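You operate a simulated robot arm through the tools that you are given. There is no shell and no other tool.

You run a simulated robot arm. Do the job below in one go: nothing can be reset, and whatever is moved stays where it is left.

## Task
Lift both bricks out of the soak tray on to the drip rack and drain the tray dry.
Fine: shut the drain again. Set down upright: small red brick, small yellow brick.

Only the result counts: the job must be done as asked and must still hold three seconds after the hand-in. Knocking over, shifting, dropping, spilling or breaking anything else fails it.

## Robot
A 6-joint arm with a two-finger gripper, fixed in place. Base frame: the origin is on the floor under the middle of its stand, x ahead of it, y to its left, z up; the work surface is at about z = 854. Readings come in mm, degrees, newtons and seconds.
It reaches about 1038 mm from its shoulder. Its first joint turns from -166.0 to 166.0 degrees. Payload 1.71 kg.
Tool frame: the origin (TCP) lies between the finger pads and is the grasp point; the fingertips stand 20 mm ahead of it; z points along the fingers, y is the line along which they close. The gripper opens to 96 mm; its body begins 113 mm behind the TCP.
Orientation is that of the tool frame in the base frame, as [roll, pitch, yaw] about the fixed x, y, z axes, in that order (R = Rz(yaw) Ry(pitch) Rx(roll)). With the fingers straight down and closing along the base's y, the tool's x points along the base's -x, its y along +y and its z along -z.

## Interface
- The arm moves only by the tool arm_command. Its argument "plan" is a list of rows, each a list of 7 numbers: the shift along the tool's x, y, z in mm, then the turn, a rotation vector about the tool's x, y, z in degrees, then the finger opening in mm, from 0 to 96. In form: [[dx, dy, dz, ax, ay, az, claw], ...]. A call has 1 to 20 rows; each row shifts and turns the commanded pose from where the row before left it, along the tool's axes as they then stand. A row lasts 0.2 s, in which the tool goes at most 50 mm and 8.6 degrees; a call with a longer step from one row to the next is refused whole, and so is a gripper value outside its range. A pose out of reach is approached as far as the arm can. The call stops where the force on the tool passes 40 N (or 10 N more than at its start, if that is more) or the arm is blocked; 0.2 s more then pass. Each finger travels about 45 mm/s and halts on what it meets, pressing with about 29 N; the grip force reading is that of the motor and also rises with nothing between the fingers. The clock runs only during rows and for 0.2 s after the last one: add rows that do not move to give the fingers time. The reply holds the time, the measured pose of the TCP, the force on the tool along the base axes, the opening and the grip force, in the units named above and with some noise, with the torque about the TCP (base axes, N m) and any sound that the robot's microphone picked up, and new pictures: "pictures" is both (left out), scene, wrist or none.
- Cameras (640 x 400 px; columns grow to the right, rows downward): "scene" is fixed at [398.8, 650.8, 1590]; the picture's right is [-0.75, 0.66, 0.00], its down [0.65, 0.75, -0.14] and it looks along [-0.09, -0.10, -0.99] (base axes); focal length 347 px, centre (320, 200). "wrist" rides on the gripper at [66, 14, -145] in the tool frame; the picture's right is [-0.21, 0.98, 0.00], its down [-0.88, -0.18, -0.45] and it looks along [-0.44, -0.09, 0.90] (tool axes); focal length 275 px, centre (320, 200). There is no depth. A picture from a camera that has moved, and an enlarged one, comes with that camera's place and axes in the base frame and with its lens.
- raise_lower(by): moves the trunk up (or, below 0, down) by that many mm; the arm rides with it, the base frame stays. It gives what a move gives, with no picture.
- close_up(camera, box): a new picture of the part [left, top, right, bottom] of that camera's present view, enlarged. The clock stands still meanwhile.
- sign_off(): hands the job in; it is judged then, once.

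Nothing tells you positions but the pictures and the camera data. Unless the task says otherwise, let go and move clear before handing in.

The tools are called after "Request:" as a command line: name --pt "numbers of a row" for each row, then --argument value for the rest, lists and objects as JSON in quotes. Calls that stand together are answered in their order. arm_command: Moves the arm, as the interface text tells. Its arguments: {"type":"object","properties":{"plan":{"type":"array"},"pictures":{"type":"string","enum":["both","scene","wrist","none"]}},"required":["plan"]} The other tools are called the same way: raise_lower (by) moves the trunk up or down; close_up (camera, box) takes an enlarged picture of a part of a camera's view; sign_off () hands the job in.

At the start:

```text
time_s: 0.0
tool_pos: [391.5, 485.5, 1247.5]
tcp_rot: [180.0, -0.1, 180.0]
wrist_force: [0.5, -0.1, -0.1]
wrist_torque: [0.0, 0.01, -0.03]
gripper_width: 95.9
finger_force: 0.1
trunk travel left (down, up): [-175.0, 215.0]
```

scene: 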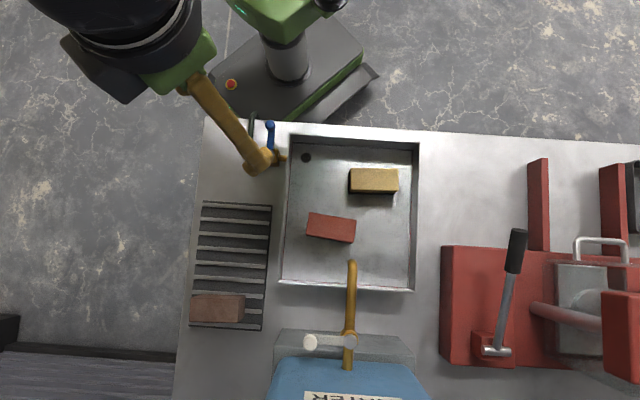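
wrist: 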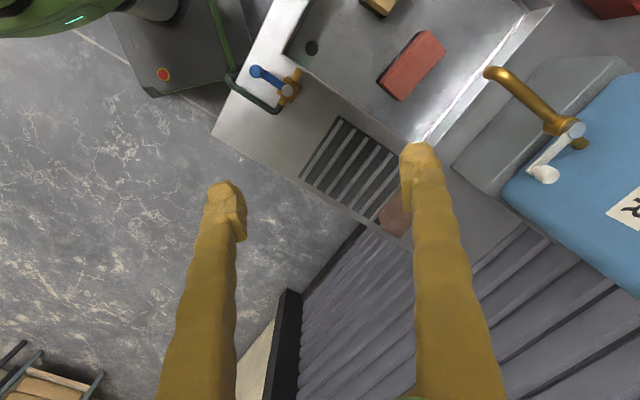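

I see a steel tray with a red and a yellow brick in it, a drip rack to its side with another brick already lying on it, and a small drain valve with a blue handle near the tray's corner. First I look closer at the drain valve, the tray and the rack.

Request:
close_up --camera "scene" --box '[180, 100, 440, 262]'

Request:
close_up --camera "wrist" --box '[200, 0, 360, 100]'

Request:
close_up --camera "scene" --box '[180, 190, 440, 352]'

Request:
close_up --camera "wrist" --box '[270, 0, 590, 200]'

```text
2.46 times, centred on (310, 181) of scene
camera zoom: at [398.8, 650.8, 1590.0], right [-0.75, 0.66, 0.0], down [0.65, 0.75, -0.14], along [-0.09, -0.1, -0.99], focal length 854 px, centre (345, 247)
```

zoom: 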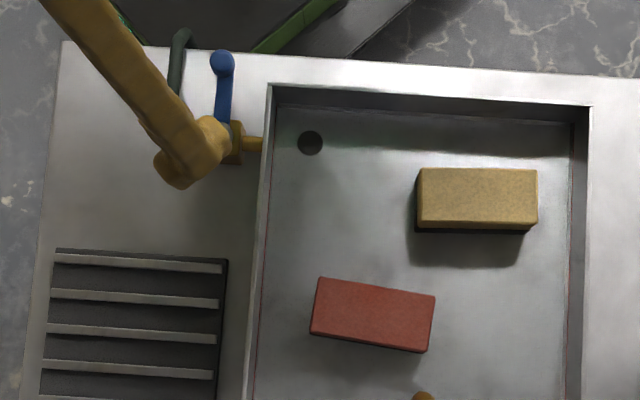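

```text
4.00 times, centred on (280, 50) of wrist
camera zoom: at [325.3, 500.1, 1392.9], right [0.21, 0.98, 0.0], down [0.88, -0.18, 0.44], along [0.43, -0.09, -0.9], focal length 1101 px, centre (480, 800)
```

zoom: 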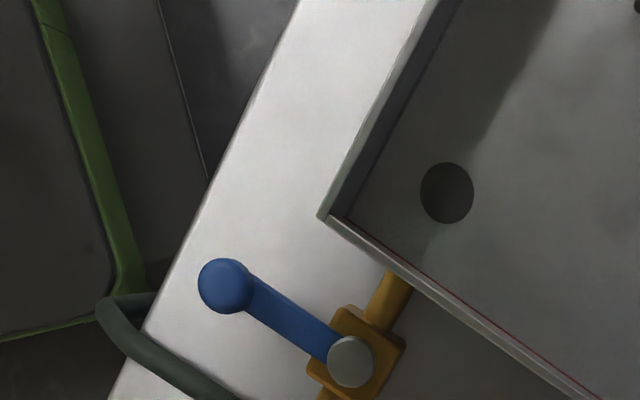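

```text
2.46 times, centred on (310, 271) of scene
camera zoom: at [398.8, 650.8, 1590.0], right [-0.75, 0.66, 0.0], down [0.65, 0.75, -0.14], along [-0.09, -0.1, -0.99], focal length 854 px, centre (345, 25)
```

zoom: 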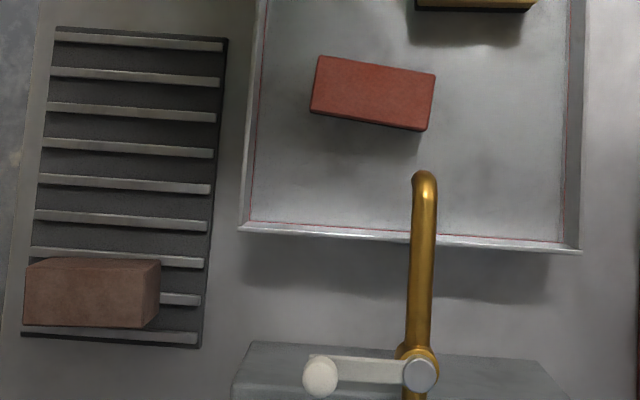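

```text
2.00 times, centred on (430, 100) of wrist
camera zoom: at [325.3, 500.1, 1392.9], right [0.21, 0.98, 0.0], down [0.88, -0.18, 0.44], along [0.43, -0.09, -0.9], focal length 551 px, centre (100, 400)
```

zoom: 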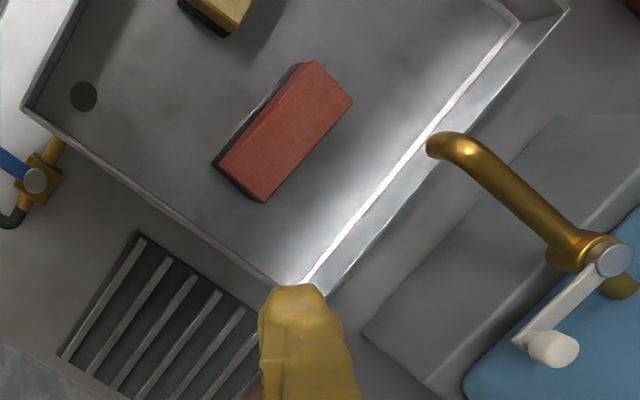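

The blue lever stands across the brass drain pipe, so the drain looks shut. The pivot should be near (353, 440) and the knob near (315, 399). I'll bring the wrist camera nearer to measure the valve.

Request:
arm_command --pt "12 -14 37 0 0 0 96" --pt "12 -14 37 0 0 0 96" --pt "12 -14 37 0 0 0 96" --pt "10 -13 36 0 0 0 96" --pt "0 0 0 0 0 0 96" --pictures "both"

```text
time_s: 1.2
tool_pos: [329.5, 431.6, 1105.1]
tcp_rot: [179.9, 0.8, 180.0]
wrist_force: [0.1, 0.5, -0.7]
wrist_torque: [0.01, -0.02, 0.03]
gripper_width: 96.1
finger_force: 0.2
trunk travel left (down, up): [-175.0, 215.0]
camera wrist: at [262.6, 444.8, 1250.0], right [0.21, 0.98, 0.0], down [0.87, -0.18, 0.46], along [0.45, -0.09, -0.89], focal length 275 px, centre (320, 200)
```

scene: 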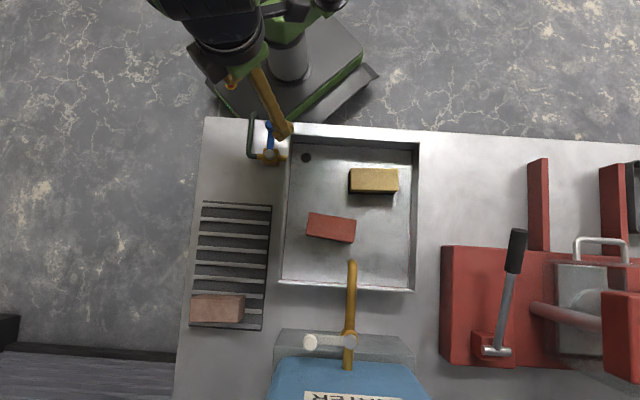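
wrist: 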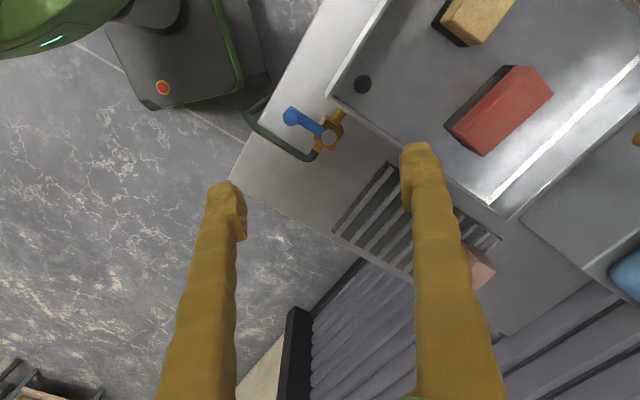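

The arm's at about (330, 432, 1105) and the valve is now uncovered in the scene view. I'll check how well the arm settles and enlarge the valve in both views.

Request:
arm_command --pt "0 0 0 0 0 0 96" --pictures "none"

Request:
close_up --camera "scene" --box '[230, 105, 326, 165]'

Request:
close_up --camera "wrist" --box '[240, 60, 400, 160]'

Request:
close_up --camera "scene" --box '[276, 120, 436, 220]'

```text
time_s: 1.6
tool_pos: [330.5, 431.5, 1104.8]
tcp_rot: [180.0, 0.8, 180.0]
wrist_force: [-0.2, 0.7, -1.1]
wrist_torque: [-0.02, 0.02, 0.0]
gripper_width: 96.1
finger_force: 0.3
trunk travel left (down, up): [-175.0, 215.0]
```

```text
6.67 times, centred on (278, 135) of scene
camera zoom: at [398.8, 650.8, 1590.0], right [-0.75, 0.66, 0.0], down [0.65, 0.75, -0.14], along [-0.09, -0.1, -0.99], focal length 2312 px, centre (600, 633)
```

zoom: 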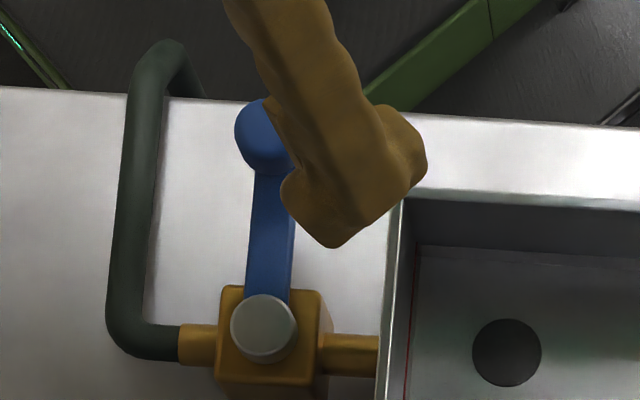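

```text
4.00 times, centred on (320, 110) of wrist
camera zoom: at [263.0, 445.0, 1250.0], right [0.21, 0.98, 0.0], down [0.87, -0.18, 0.46], along [0.45, -0.09, -0.89], focal length 1101 px, centre (320, 560)
```

zoom: 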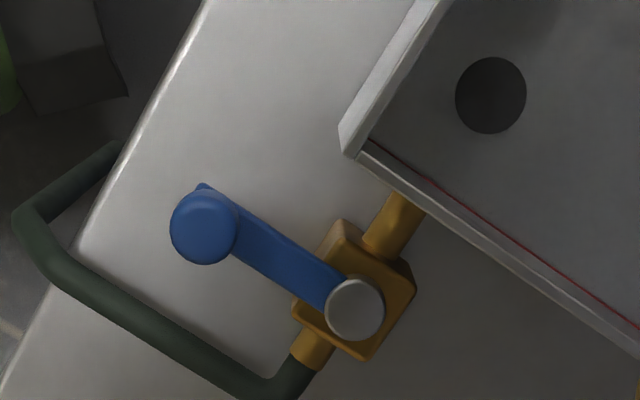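

```text
4.00 times, centred on (356, 170) of scene
camera zoom: at [398.8, 650.8, 1590.0], right [-0.75, 0.66, 0.0], down [0.65, 0.75, -0.14], along [-0.09, -0.1, -0.99], focal length 1388 px, centre (176, 320)
```

zoom: 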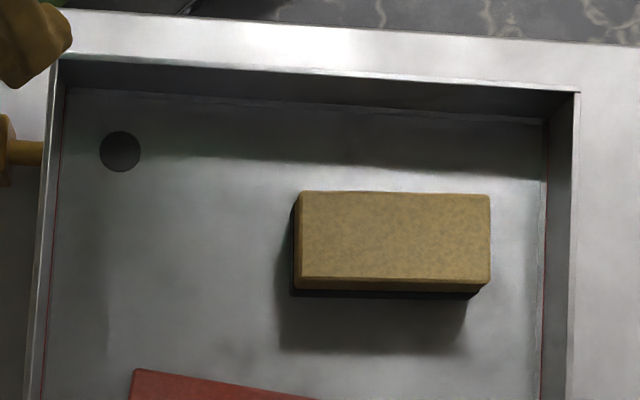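

The closer pictures show a brass valve body with the lever above it, standing square to the pipe. The tool reading differs from what I asked for by 15 mm in x, so I'll wait a moment and see whether it converges.

Request:
arm_command --pt "0 0 0 0 0 0 96" --pt "0 0 0 0 0 0 96" --pt "0 0 0 0 0 0 96" --pt "0 0 0 0 0 0 96" --pt "0 0 0 0 0 0 96" --pictures "none"

```text
time_s: 2.8
tool_pos: [330.6, 430.3, 1105.3]
tcp_rot: [179.9, 0.8, 180.0]
wrist_force: [-0.1, -0.4, 0.0]
wrist_torque: [-0.04, -0.02, 0.02]
gripper_width: 96.2
finger_force: 0.0
trunk travel left (down, up): [-175.0, 215.0]
```

The reading is steady at (330.6, 430.3, 1105.3). A small test move of 30 mm along base +x will show how commands and readings relate.

Request:
arm_command --pt "-30 0 0 0 0 0 96" --pt "0 0 0 0 0 0 96" --pt "0 0 0 0 0 0 96" --pictures "none"

```text
time_s: 3.6
tool_pos: [361.5, 429.9, 1106.5]
tcp_rot: [179.9, 0.8, 179.9]
wrist_force: [0.1, -0.3, 0.0]
wrist_torque: [0.0, 0.01, -0.03]
gripper_width: 96.4
finger_force: 0.0
trunk travel left (down, up): [-175.0, 215.0]
```

The commands follow well relative to where the arm stands. The lever (pivot about (352, 439), knob about (315, 400), knob top near z 920) can only swing away from the tray wall, so I'll turn the tool to yaw 90 to straddle the knob along base x.

Request:
arm_command --pt "0 0 0 0 0 8.2 96" --pt "0 0 0 0 0 8.2 96" --pt "0 0 0 0 0 8.2 96" --pt "0 0 0 0 0 8.2 96" --pt "0 0 0 0 0 8.2 96" --pt "0 0 0 0 0 8.2 96" --pt "0 0 0 0 0 8.2 96" --pt "0 0 0 0 0 8.2 96" --pt "0 0 0 0 0 8.2 96" --pt "0 0 0 0 0 8.2 96" --pt "0 0 0 0 0 8 96" --pt "0 0 0 0 0 0 96" --pt "0 0 0 0 0 0 96" --pictures "both"

```text
time_s: 6.4
tool_pos: [358.0, 430.7, 1105.0]
tcp_rot: [179.2, 0.0, 89.9]
wrist_force: [0.0, 0.8, 0.6]
wrist_torque: [0.04, -0.01, -0.03]
gripper_width: 95.9
finger_force: 0.0
trunk travel left (down, up): [-175.0, 215.0]
camera wrist: at [370.3, 496.4, 1251.0], right [0.98, -0.21, 0.01], down [-0.19, -0.88, 0.44], along [-0.08, -0.43, -0.9], focal length 275 px, centre (320, 200)
```

scene: 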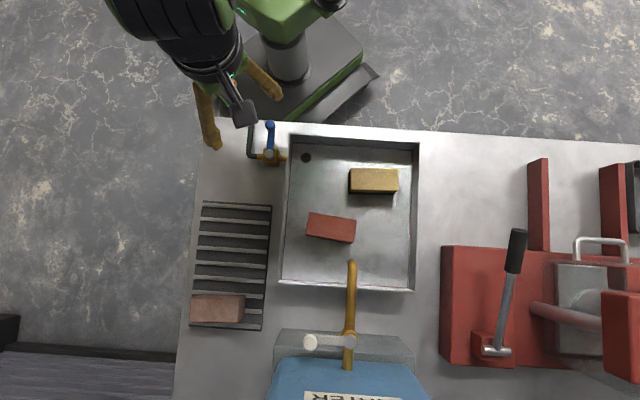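
wrist: 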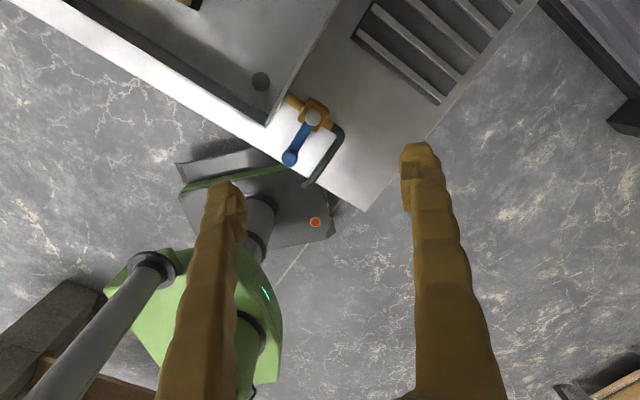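

Yaw 90 is reachable. I'll enlarge the valve from this new angle for a better height estimate.

Request:
close_up --camera "wrist" --box '[240, 60, 400, 160]'

Request:
close_up --camera "wrist" --box '[256, 110, 352, 170]'

Request:
close_up --camera "scene" --box '[236, 110, 316, 160]'

```text
4.00 times, centred on (320, 110) of wrist
camera zoom: at [370.3, 496.4, 1251.0], right [0.98, -0.21, 0.01], down [-0.19, -0.88, 0.44], along [-0.08, -0.43, -0.9], focal length 1101 px, centre (320, 560)
```

zoom: 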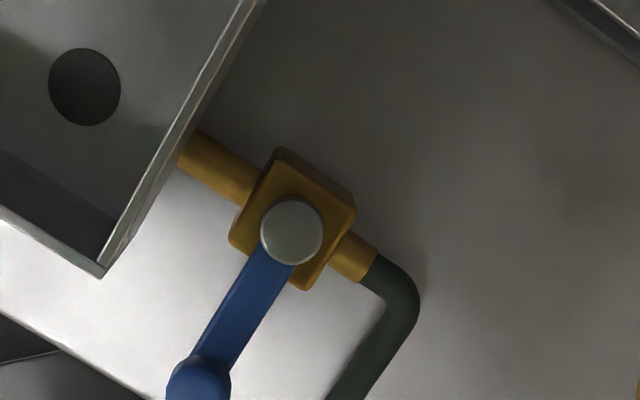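

```text
6.67 times, centred on (304, 140) of wrist
camera zoom: at [370.3, 496.4, 1251.0], right [0.98, -0.21, 0.01], down [-0.19, -0.88, 0.44], along [-0.08, -0.43, -0.9], focal length 1835 px, centre (427, 600)
```

zoom: 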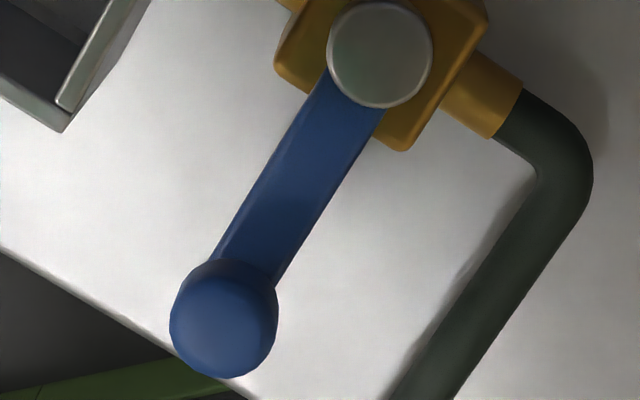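

```text
8.00 times, centred on (276, 135) of scene
camera zoom: at [398.8, 650.8, 1590.0], right [-0.75, 0.66, 0.0], down [0.65, 0.75, -0.14], along [-0.09, -0.1, -0.99], focal length 2775 px, centre (672, 720)
```

zoom: 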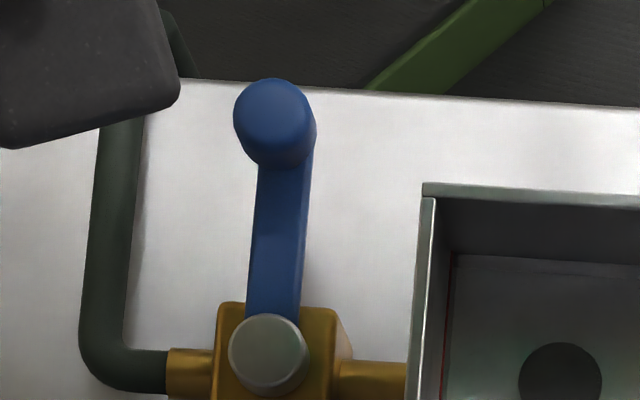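

Combining the views: knob at about (316, 403) with its top near z 922, pivot at about (352, 437), hose top near z 883. I'll go over the knob at z 1000, turn to yaw 60 and narrow the fingers to 44 mm.

Request:
arm_command --pt "-9.3 -14.6 35 0 0 0 80" --pt "-9.3 -14.6 35 0 0 0 70" --pt "-9.4 -14.6 35 0 0 0 60" --pt "0 0 0 0.8 0 0 50" --pt "0 0 0 0 0 7.5 44" --pt "0 0 0 0 0 7.5 44" --pt "0 0 0 0 0 7.5 44" --pt "0 0 0 0 0 7.5 44" --pt "0 0 0 0 0 0 44" --pt "0 0 0 0 0 0 44" --pictures "both"

```text
time_s: 8.6
tool_pos: [327.9, 393.0, 999.3]
tcp_rot: [-179.7, 0.0, 60.5]
wrist_force: [0.2, -1.1, 0.3]
wrist_torque: [0.0, 0.02, -0.02]
gripper_width: 44.0
finger_force: 0.0
out of reach, approached as far as the arm can: row 8
trunk travel left (down, up): [-175.0, 215.0]
camera wrist: at [372.7, 444.1, 1145.7], right [0.75, -0.66, -0.01], down [-0.59, -0.67, 0.44], along [-0.3, -0.33, -0.9], focal length 275 px, centre (320, 200)
```

scene: 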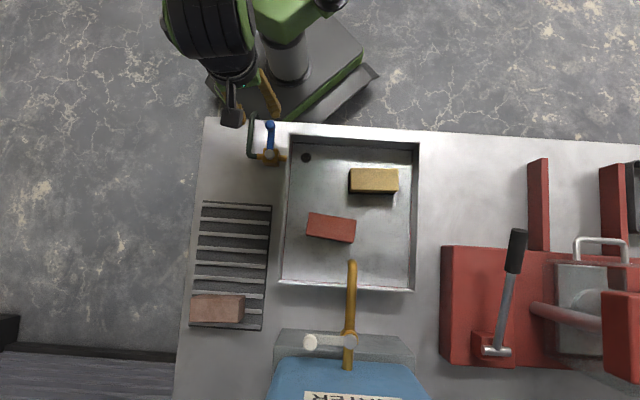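
wrist: 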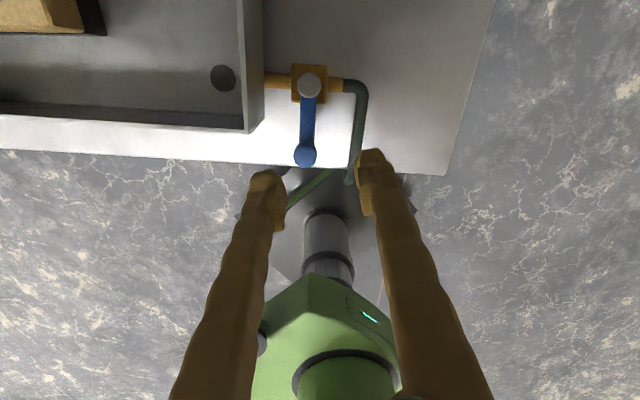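

The arm flags the last turn as out of reach and sits at (328, 393), off from the knob. I'll pause and read the pose again before correcting.

Request:
arm_command --pt "0 0 0 0 0 0 44" --pictures "none"

Request:
close_up --camera "wrist" --box '[220, 60, 412, 180]'

```text
time_s: 9.0
tool_pos: [328.1, 393.8, 999.3]
tcp_rot: [-179.7, -0.1, 60.5]
wrist_force: [-0.4, -0.1, 0.3]
wrist_torque: [0.01, -0.04, 0.0]
gripper_width: 44.0
finger_force: 0.0
trunk travel left (down, up): [-175.0, 215.0]
```

```text
3.33 times, centred on (316, 120) of wrist
camera zoom: at [372.7, 444.3, 1145.7], right [0.75, -0.66, -0.01], down [-0.59, -0.67, 0.44], along [-0.3, -0.33, -0.9], focal length 918 px, centre (333, 467)
```

zoom: 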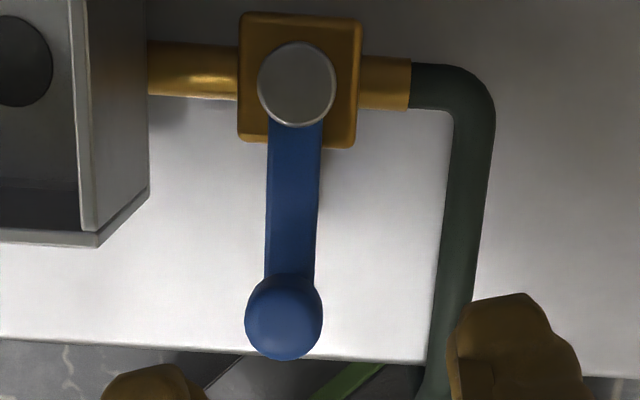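

The valve picture agrees with my estimate: knob at (316.5, 402), pivot at (353, 438). I'll back the yaw off to about 68 and correct sideways by 14 mm.

Request:
arm_command --pt "0.8 -7 0 0 0 -4 44" --pt "0.7 -7 0 0 0 -4 44" --pt "0 0 0 0 0 0 44" --pt "0 0 0 0 0 0 44" --pictures "wrist"

```text
time_s: 10.0
tool_pos: [316.2, 401.9, 999.1]
tcp_rot: [-180.0, 0.0, 68.0]
wrist_force: [-0.3, -0.9, 0.9]
wrist_torque: [-0.01, 0.02, 0.03]
gripper_width: 44.1
finger_force: 0.1
trunk travel left (down, up): [-175.0, 215.0]
camera wrist: at [354.2, 458.0, 1144.9], right [0.83, -0.56, 0.0], down [-0.5, -0.74, 0.44], along [-0.25, -0.37, -0.9], focal length 275 px, centre (320, 200)
```

wrist: 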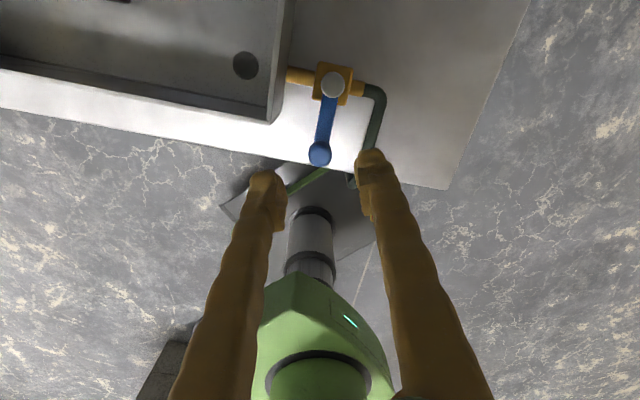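

The tool is now directly over the knob and level. I'll go down in two stages, straddling the knob.

Request:
arm_command --pt "0 0 15 0 0 0 44" --pt "0 0 15 0 0 0 44" --pt "0 0 10 0 0 0 44" --pt "0 0 0 0 0 0 44" --pictures "both"

Request:
close_up --camera "wrist" --box '[220, 60, 412, 180]'

```text
time_s: 11.0
tool_pos: [315.0, 403.0, 960.8]
tcp_rot: [-180.0, 0.0, 67.9]
wrist_force: [0.1, 0.3, 0.8]
wrist_torque: [-0.02, 0.03, -0.01]
gripper_width: 43.8
finger_force: 0.0
trunk travel left (down, up): [-175.0, 215.0]
camera wrist: at [353.2, 458.2, 1106.1], right [0.83, -0.56, 0.0], down [-0.5, -0.74, 0.44], along [-0.25, -0.37, -0.9], focal length 275 px, centre (320, 200)
```

scene: 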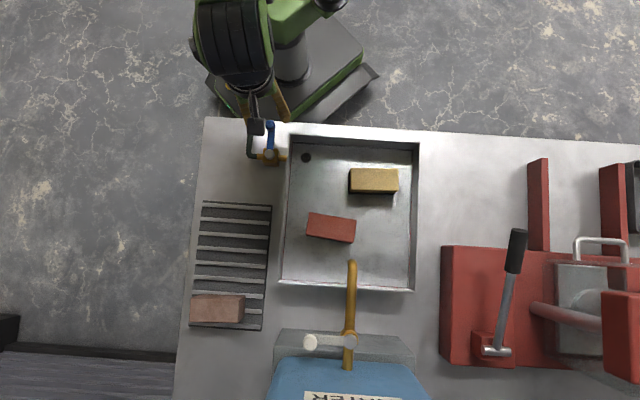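
wrist: 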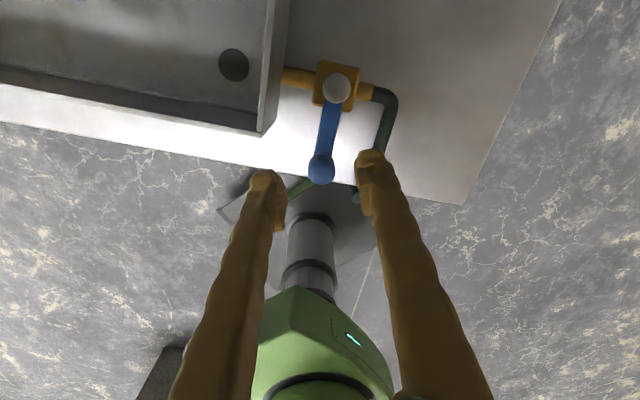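

```text
3.33 times, centred on (316, 120) of wrist
camera zoom: at [353.2, 458.2, 1106.1], right [0.83, -0.56, 0.0], down [-0.5, -0.74, 0.44], along [-0.25, -0.37, -0.9], focal length 918 px, centre (333, 467)
```

zoom: 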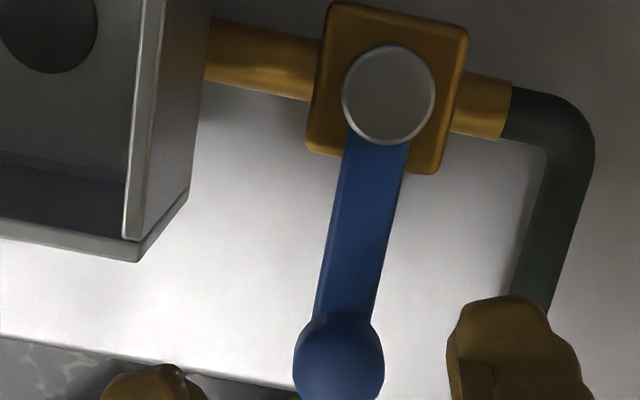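

The knob is centred between the fingers. Next I go down to z 916 and close to 26 mm around it without squeezing.

Request:
arm_command --pt "0.1 2.1 15 0 0 0 44" --pt "0 0 15 0 0 0 44" --pt "0 0 15 0 0 0 44" --pt "0 0 0 0 0 0 34" --pt "0 0 0 0 0 0 26" --pt "0 0 0 0 0 0 26" --pictures "both"

```text
time_s: 12.4
tool_pos: [318.0, 400.8, 914.0]
tcp_rot: [180.0, 0.0, 68.1]
wrist_force: [0.4, -0.2, 0.9]
wrist_torque: [-0.01, 0.01, 0.03]
gripper_width: 26.2
finger_force: 0.1
trunk travel left (down, up): [-175.0, 215.0]
camera wrist: at [355.7, 456.5, 1061.0], right [0.83, -0.56, 0.0], down [-0.5, -0.74, 0.44], along [-0.25, -0.37, -0.9], focal length 275 px, centre (320, 200)
```

scene: 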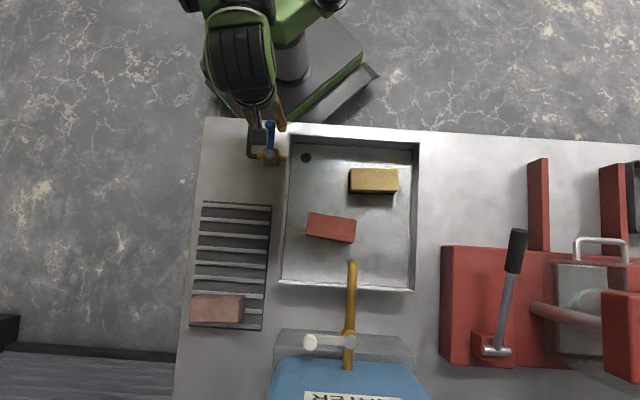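
wrist: 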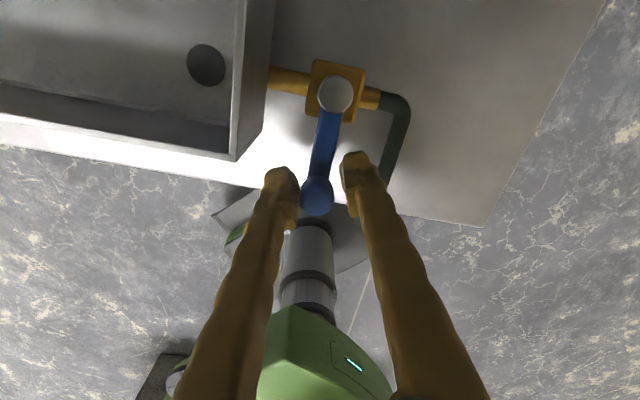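

The fingers stand on either side of the knob. I'll swing it a first part away from the tray to check it turns that way.

Request:
arm_command --pt "-2.67 7.87 0 0 0 -4.5 26" --pt "-2.0 8.08 0 0 0 -4.5 26" --pt "-1.32 8.21 0 0 0 -4.5 26" --pt "0 0 0 0 0 0 26" --pictures "both"

```text
time_s: 13.4
tool_pos: [339.0, 389.0, 912.4]
tcp_rot: [-180.0, 0.0, 81.6]
wrist_force: [-0.4, -0.1, 0.0]
wrist_torque: [0.01, 0.0, 0.02]
gripper_width: 26.1
finger_force: 0.1
trunk travel left (down, up): [-175.0, 215.0]
camera wrist: at [363.3, 451.4, 1059.1], right [0.94, -0.35, 0.0], down [-0.31, -0.84, 0.44], along [-0.16, -0.42, -0.9], focal length 275 px, centre (320, 200)
```

scene: 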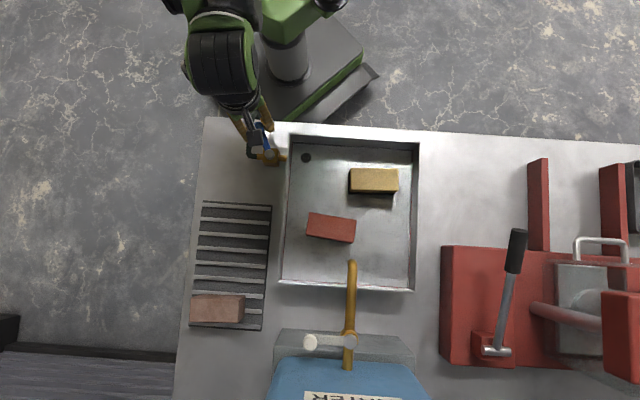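
wrist: 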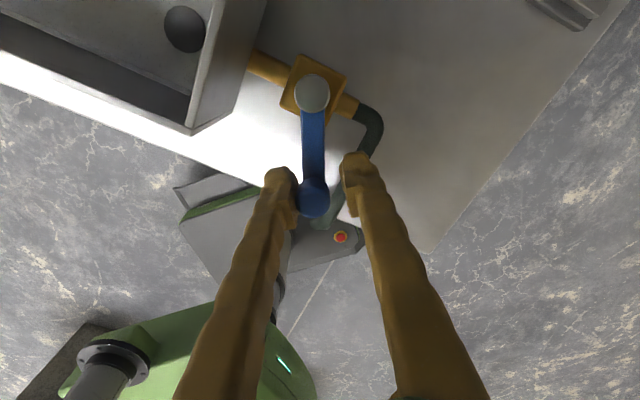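

The lever is turning easily in that direction. I'll continue the arc to the full quarter turn, holding the height.

Request:
arm_command --pt "-0.64 8.3 -1 0 0 -4.5 26" --pt "0.07 8.32 -1 0 0 -4.5 26" --pt "0.76 8.29 -1 0 0 -4.5 26" --pt "1.45 8.19 -0.5 0 0 -4.5 26" --pt "2.13 8.04 -0.5 0 0 -4.5 26" --pt "0 0 0 0 0 0 26" --pictures "both"

```text
time_s: 14.8
tool_pos: [378.6, 392.8, 916.9]
tcp_rot: [180.0, -0.1, 104.1]
wrist_force: [-0.4, -0.1, -0.5]
wrist_torque: [0.01, 0.0, -0.01]
gripper_width: 26.2
finger_force: 0.1
trunk travel left (down, up): [-175.0, 215.0]
camera wrist: at [377.4, 460.0, 1062.7], right [1.0, 0.04, 0.0], down [0.03, -0.9, 0.44], along [0.02, -0.44, -0.9], focal length 275 px, centre (320, 200)
```

scene: 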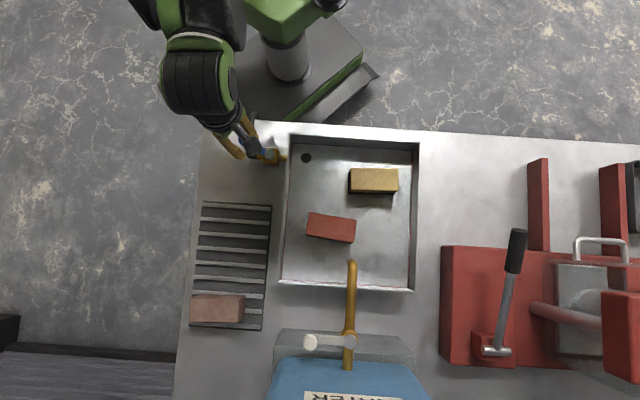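
wrist: 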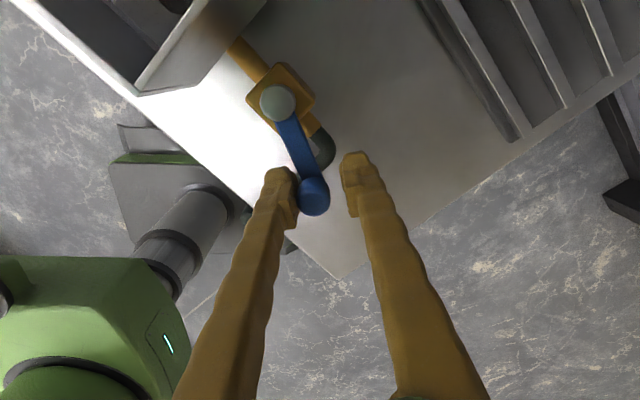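

The lever is about three quarters of the way. I'll finish the last part of the arc.

Request:
arm_command --pt "2.8 7.84 0 0 0 -4.5 26" --pt "3.44 7.57 0 0 0 -4.5 26" --pt "0 0 0 0 0 0 26" --pictures "both"

Request:
close_up --camera "wrist" --box '[200, 60, 392, 180]'

```text
time_s: 15.6
tool_pos: [391.5, 402.0, 918.6]
tcp_rot: [180.0, 0.0, 113.1]
wrist_force: [-13.1, -10.4, -3.4]
wrist_torque: [0.01, -0.01, 0.01]
gripper_width: 36.0
finger_force: 6.9
trunk travel left (down, up): [-175.0, 215.0]
camera wrist: at [379.3, 468.2, 1064.2], right [0.98, 0.19, 0.0], down [0.17, -0.88, 0.44], along [0.09, -0.44, -0.9], focal length 275 px, centre (320, 200)
```

scene: 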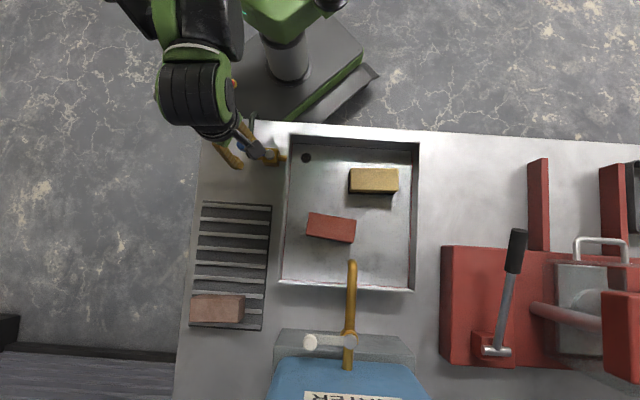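
wrist: 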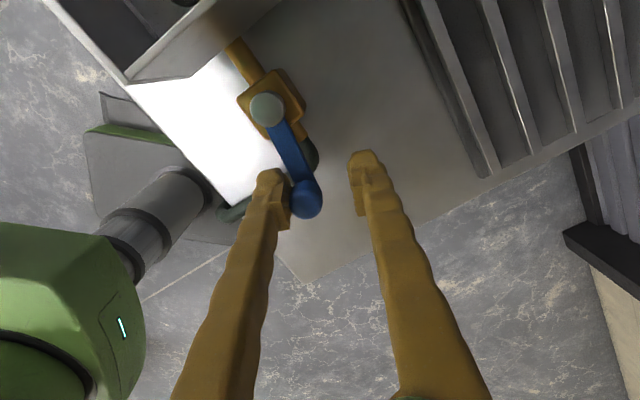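

```text
3.33 times, centred on (296, 120) of wrist
camera zoom: at [379.3, 468.2, 1064.2], right [0.98, 0.19, 0.0], down [0.17, -0.88, 0.44], along [0.09, -0.44, -0.9], focal length 918 px, centre (400, 467)
```

zoom: 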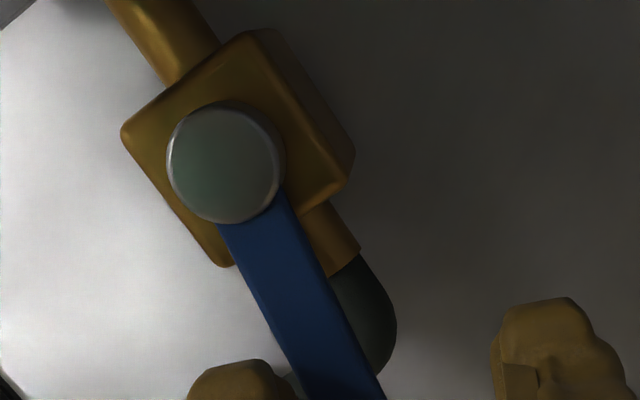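

The force rose to 17 N with the lever nearly in line with the pipe, so it has likely met its stop. I'll look at the tray to see whether anything is draining.

Request:
close_up --camera "scene" --box '[276, 120, 436, 220]'

Request:
close_up --camera "scene" --box '[230, 120, 326, 180]'

Request:
close_up --camera "wrist" --box '[200, 130, 392, 250]'

```text
4.00 times, centred on (356, 170) of scene
camera zoom: at [398.8, 650.8, 1590.0], right [-0.75, 0.66, 0.0], down [0.65, 0.75, -0.14], along [-0.09, -0.1, -0.99], focal length 1388 px, centre (176, 320)
```

zoom: 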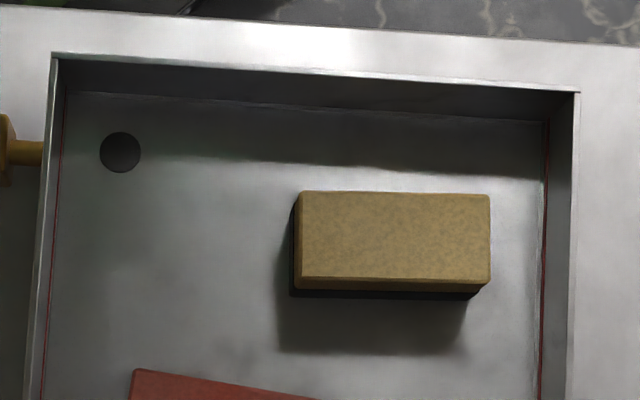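

```text
6.67 times, centred on (278, 150) of scene
camera zoom: at [398.8, 650.8, 1590.0], right [-0.75, 0.66, 0.0], down [0.65, 0.75, -0.14], along [-0.09, -0.1, -0.99], focal length 2312 px, centre (600, 533)
```

zoom: 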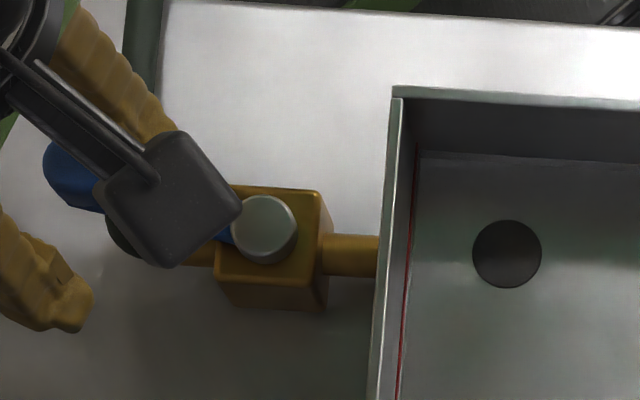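

```text
3.33 times, centred on (296, 190) of wrist
camera zoom: at [379.3, 468.2, 1064.2], right [0.98, 0.19, 0.0], down [0.17, -0.88, 0.44], along [0.09, -0.44, -0.9], focal length 918 px, centre (400, 233)
```

zoom: 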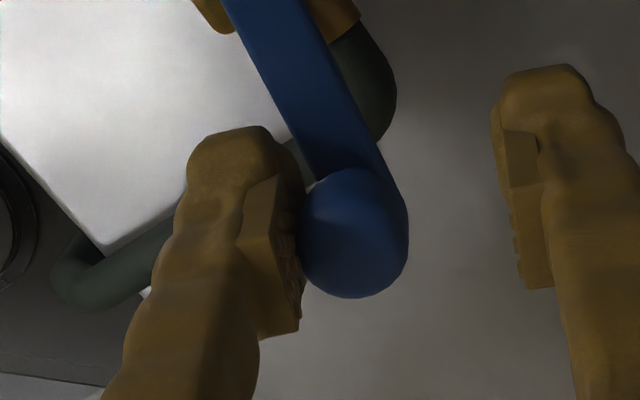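

The red mark on the tray walls looks a bit more exposed than before, which hints that the level is dropping. I'll back off the lever slightly, open the fingers and lift clear, then compare pictures.

Request:
arm_command --pt "0 -6 0 0 0 0 36" --pt "0 0 0 0 0 0 44" --pt "0 0 -15 0 0 0 44" --pt "0 0 -25 0 0 0 44" --pt "0 0 -40 0 0 0 44" --pt "0 0 -40 0 0 0 44" --pt "0 0 0 0 0 0 60" --pictures "both"

Request:
close_up --camera "scene" --box '[276, 120, 436, 220]'

Request:
close_up --camera "wrist" --box '[200, 60, 392, 180]'

```text
time_s: 17.2
tool_pos: [387.7, 397.9, 1037.3]
tcp_rot: [179.9, -0.1, 113.1]
wrist_force: [-0.2, 0.3, -0.1]
wrist_torque: [0.04, -0.02, 0.01]
gripper_width: 60.0
finger_force: 0.2
trunk travel left (down, up): [-175.0, 215.0]
camera wrist: at [374.6, 464.6, 1183.7], right [0.98, 0.19, 0.0], down [0.17, -0.88, 0.44], along [0.09, -0.44, -0.9], focal length 275 px, centre (320, 200)
```

scene: 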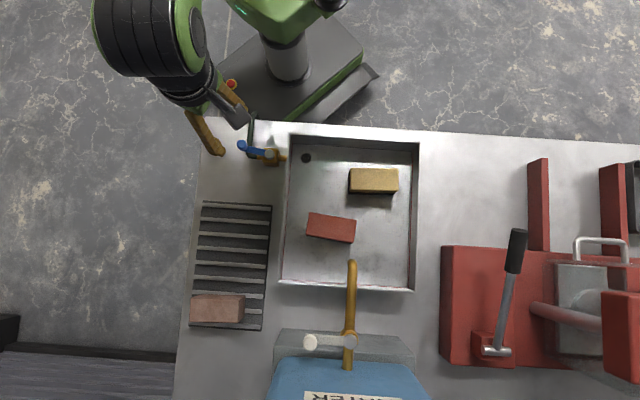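
wrist: 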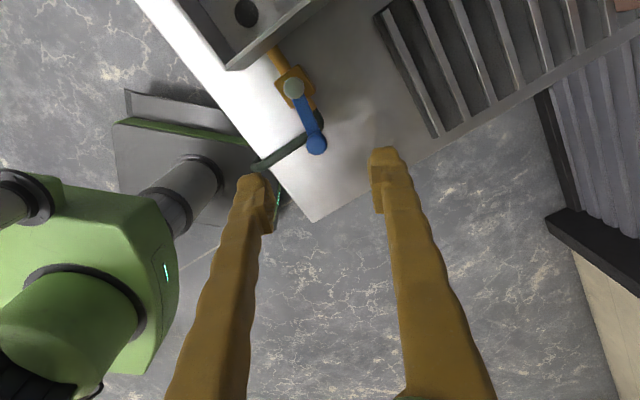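

```text
4.00 times, centred on (356, 170) of scene
camera zoom: at [398.8, 650.8, 1590.0], right [-0.75, 0.66, 0.0], down [0.65, 0.75, -0.14], along [-0.09, -0.1, -0.99], focal length 1388 px, centre (176, 320)
```

zoom: 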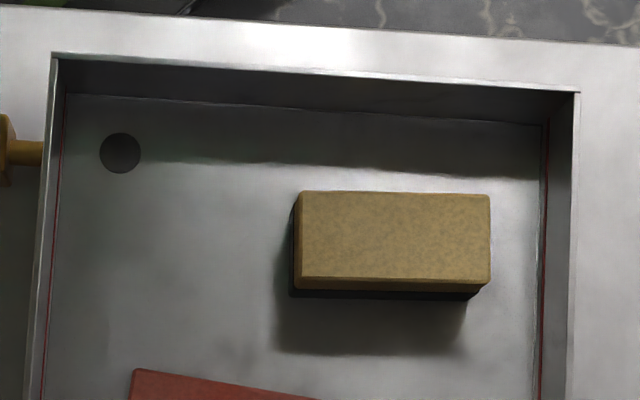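

```text
3.33 times, centred on (296, 120) of wrist
camera zoom: at [374.6, 464.6, 1183.7], right [0.98, 0.19, 0.0], down [0.17, -0.88, 0.44], along [0.09, -0.44, -0.9], focal length 918 px, centre (400, 467)
```

zoom: 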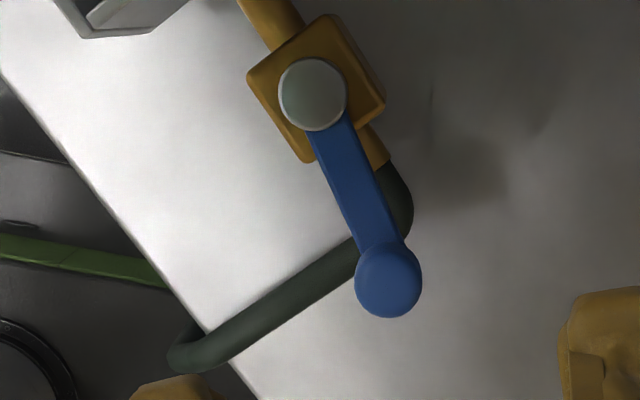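

The far waterline has moved, so the tray is draining. Before going for the bricks I want the gripper's size and the tap spout's position (its tip seems near (376, 702), z about 1025), because the spout is close to the red brick.

Request:
close_up --camera "scene" --box '[80, 0, 272, 160]'

Request:
close_up --camera "scene" --box '[272, 200, 432, 300]'

Request:
close_up --camera "scene" --box '[272, 250, 432, 400]'

```text
2.50 times, centred on (176, 80) of scene
camera zoom: at [398.8, 650.8, 1590.0], right [-0.75, 0.66, 0.0], down [0.65, 0.75, -0.14], along [-0.09, -0.1, -0.99], focal length 867 px, centre (680, 500)
```

zoom: 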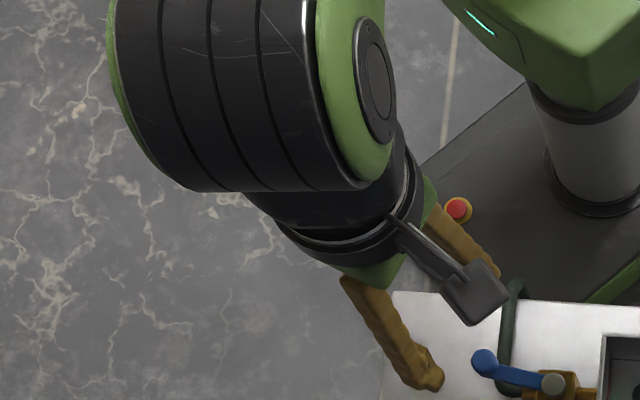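

```text
4.00 times, centred on (352, 250) of scene
camera zoom: at [398.8, 650.8, 1590.0], right [-0.75, 0.66, 0.0], down [0.65, 0.75, -0.14], along [-0.09, -0.1, -0.99], focal length 1388 px, centre (192, 0)
```

zoom: 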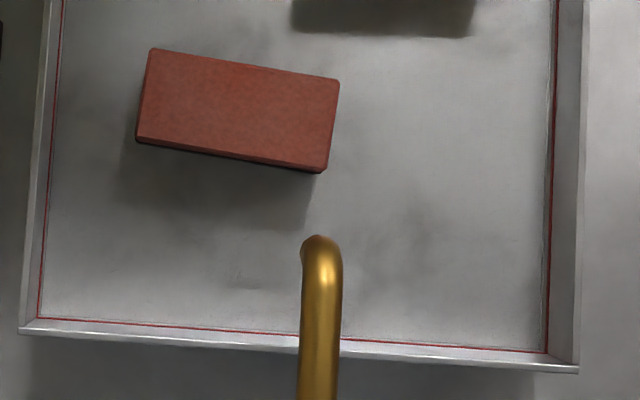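

```text
2.67 times, centred on (352, 325) of scene
camera zoom: at [398.8, 650.8, 1590.0], right [-0.75, 0.66, 0.0], down [0.65, 0.75, -0.14], along [-0.09, -0.1, -0.99], focal length 925 px, centre (235, -133)
```

zoom: 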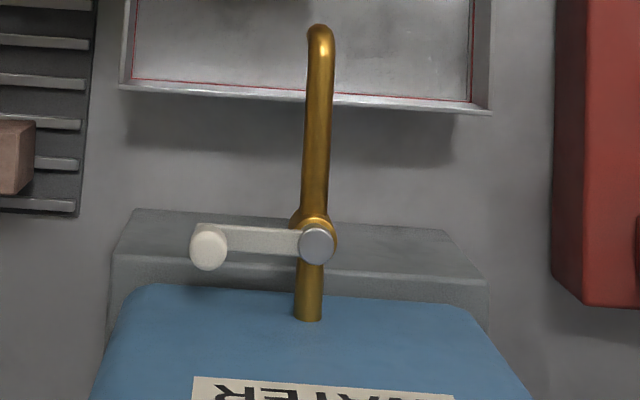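

The spout's tip is about 67 mm from the red brick's middle, and the gripper body looks about 40 mm in radius, so a straight-down grasp should clear it. First I go over the yellow brick near (228, 624), turned to its angle of about 138.

Request:
arm_command --pt "38.7 -8.4 -3 0 0 0 96" --pt "38.7 -8.4 -3 0 0 0 96" --pt "38.7 -8.4 -3 0 0 0 96" --pt "38.7 -8.4 -3 0 0 0 96" --pt "38.7 -8.4 -3 0 0 0 96" --pt "38.7 -8.4 -3 0 0 0 96" --pt "38.5 -8.1 -3 0 0 0 96" --pt "0 0 0 0 0 -8.3 96" --pt "0 0 0 0 0 -8.3 96" --pt "0 0 0 0 0 -8.3 96" --pt "0 0 0 0 0 0 96" --pt "0 0 0 0 0 0 96" --pictures "both"

```text
time_s: 19.8
tool_pos: [218.2, 627.7, 1060.7]
tcp_rot: [179.7, 0.2, 138.2]
wrist_force: [1.0, -0.6, -0.3]
wrist_torque: [-0.02, 0.02, -0.03]
gripper_width: 96.0
finger_force: 0.2
trunk travel left (down, up): [-175.0, 215.0]
camera wrist: at [178.4, 681.6, 1206.1], right [0.81, 0.59, 0.01], down [0.53, -0.72, 0.45], along [0.27, -0.36, -0.89], focal length 275 px, centre (320, 200)
```

scene: 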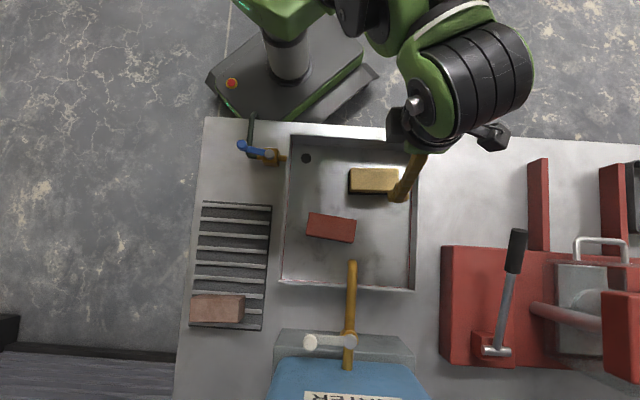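
wrist: 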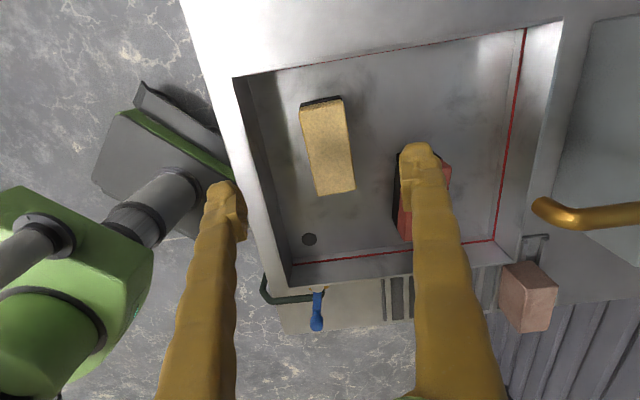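

I'm over the yellow brick. A close-up will give its exact position and height.

Request:
close_up --camera "wrist" --box '[240, 80, 432, 200]'

Request:
close_up --camera "scene" --box '[290, 130, 434, 220]'

```text
3.33 times, centred on (336, 140) of wrist
camera zoom: at [178.4, 681.6, 1206.1], right [0.81, 0.59, 0.01], down [0.53, -0.72, 0.45], along [0.27, -0.36, -0.89], focal length 918 px, centre (267, 400)
```

zoom: 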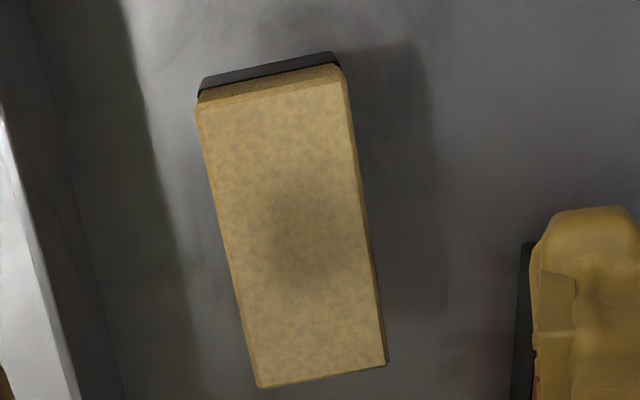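

```text
4.44 times, centred on (362, 175) of scene
camera zoom: at [398.8, 650.8, 1590.0], right [-0.75, 0.66, 0.0], down [0.65, 0.75, -0.14], along [-0.09, -0.1, -0.99], focal length 1542 px, centre (133, 311)
```

zoom: 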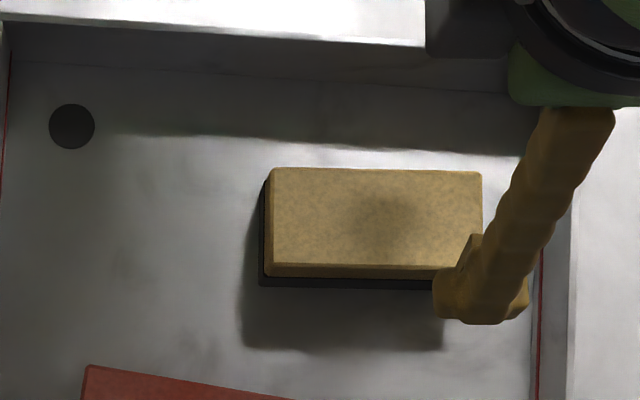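

Combining both cameras, the tray floor seems raised (about z 878) and the yellow brick's top is near z 938, centred at about (234, 622). I'll shift there, narrow to 70 mm and come down to z 985 for a check.

Request:
arm_command --pt "-8 3.2 20 0.3 0.2 0 80" --pt "-8 3.1 20 0 0 0 70" --pt "0 0 20 0 0 0 70" --pt "0 0 15 0 0 0 70" --pt "0 0 0 0 0 0 70" --pictures "both"

Request:
close_up --camera "scene" --box '[290, 130, 434, 220]'

Request:
close_up --camera "wrist" --box '[224, 90, 416, 210]'

```text
time_s: 21.0
tool_pos: [241.6, 621.6, 982.1]
tcp_rot: [-179.8, -0.2, 138.0]
wrist_force: [-1.8, -0.8, 0.7]
wrist_torque: [0.02, -0.08, 0.0]
gripper_width: 70.1
finger_force: 0.1
trunk travel left (down, up): [-175.0, 215.0]
camera wrist: at [202.5, 675.6, 1129.6], right [0.81, 0.59, 0.0], down [0.53, -0.72, 0.44], along [0.26, -0.36, -0.9], focal length 275 px, centre (320, 200)
```

scene: 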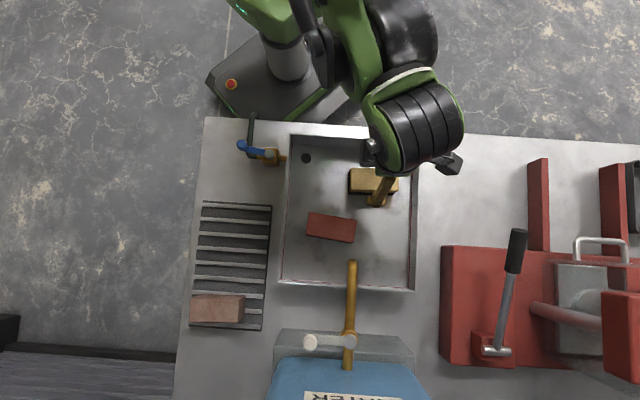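
wrist: 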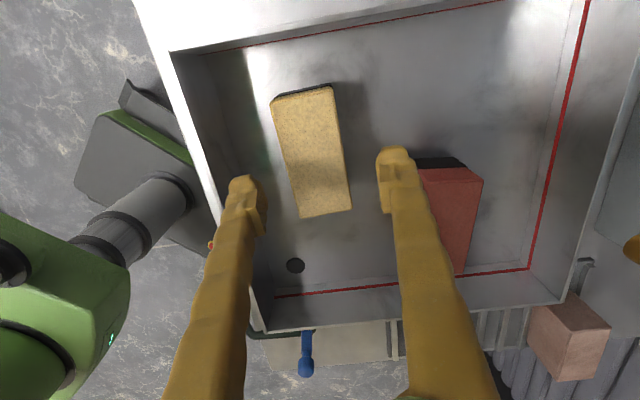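

```text
4.44 times, centred on (362, 175) of scene
camera zoom: at [398.8, 650.8, 1590.0], right [-0.75, 0.66, 0.0], down [0.65, 0.75, -0.14], along [-0.09, -0.1, -0.99], focal length 1542 px, centre (133, 311)
```

zoom: 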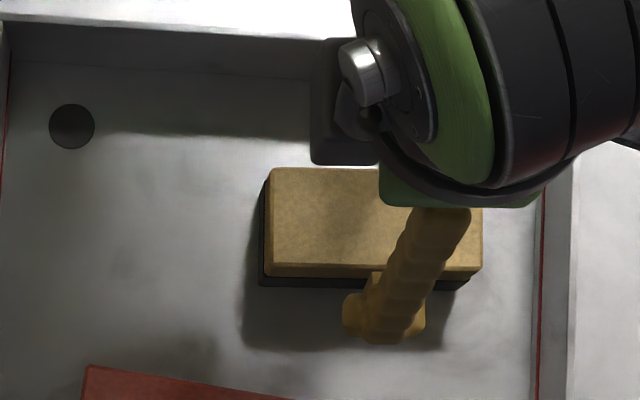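

```text
3.33 times, centred on (320, 150) of wrist
camera zoom: at [202.5, 675.6, 1129.6], right [0.81, 0.59, 0.0], down [0.53, -0.72, 0.44], along [0.26, -0.36, -0.9], focal length 918 px, centre (320, 367)
```

zoom: 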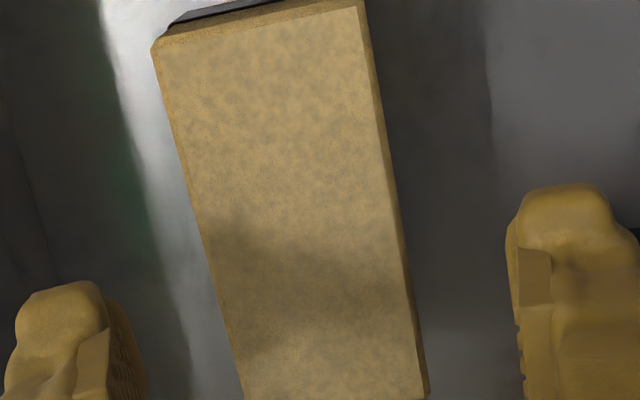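

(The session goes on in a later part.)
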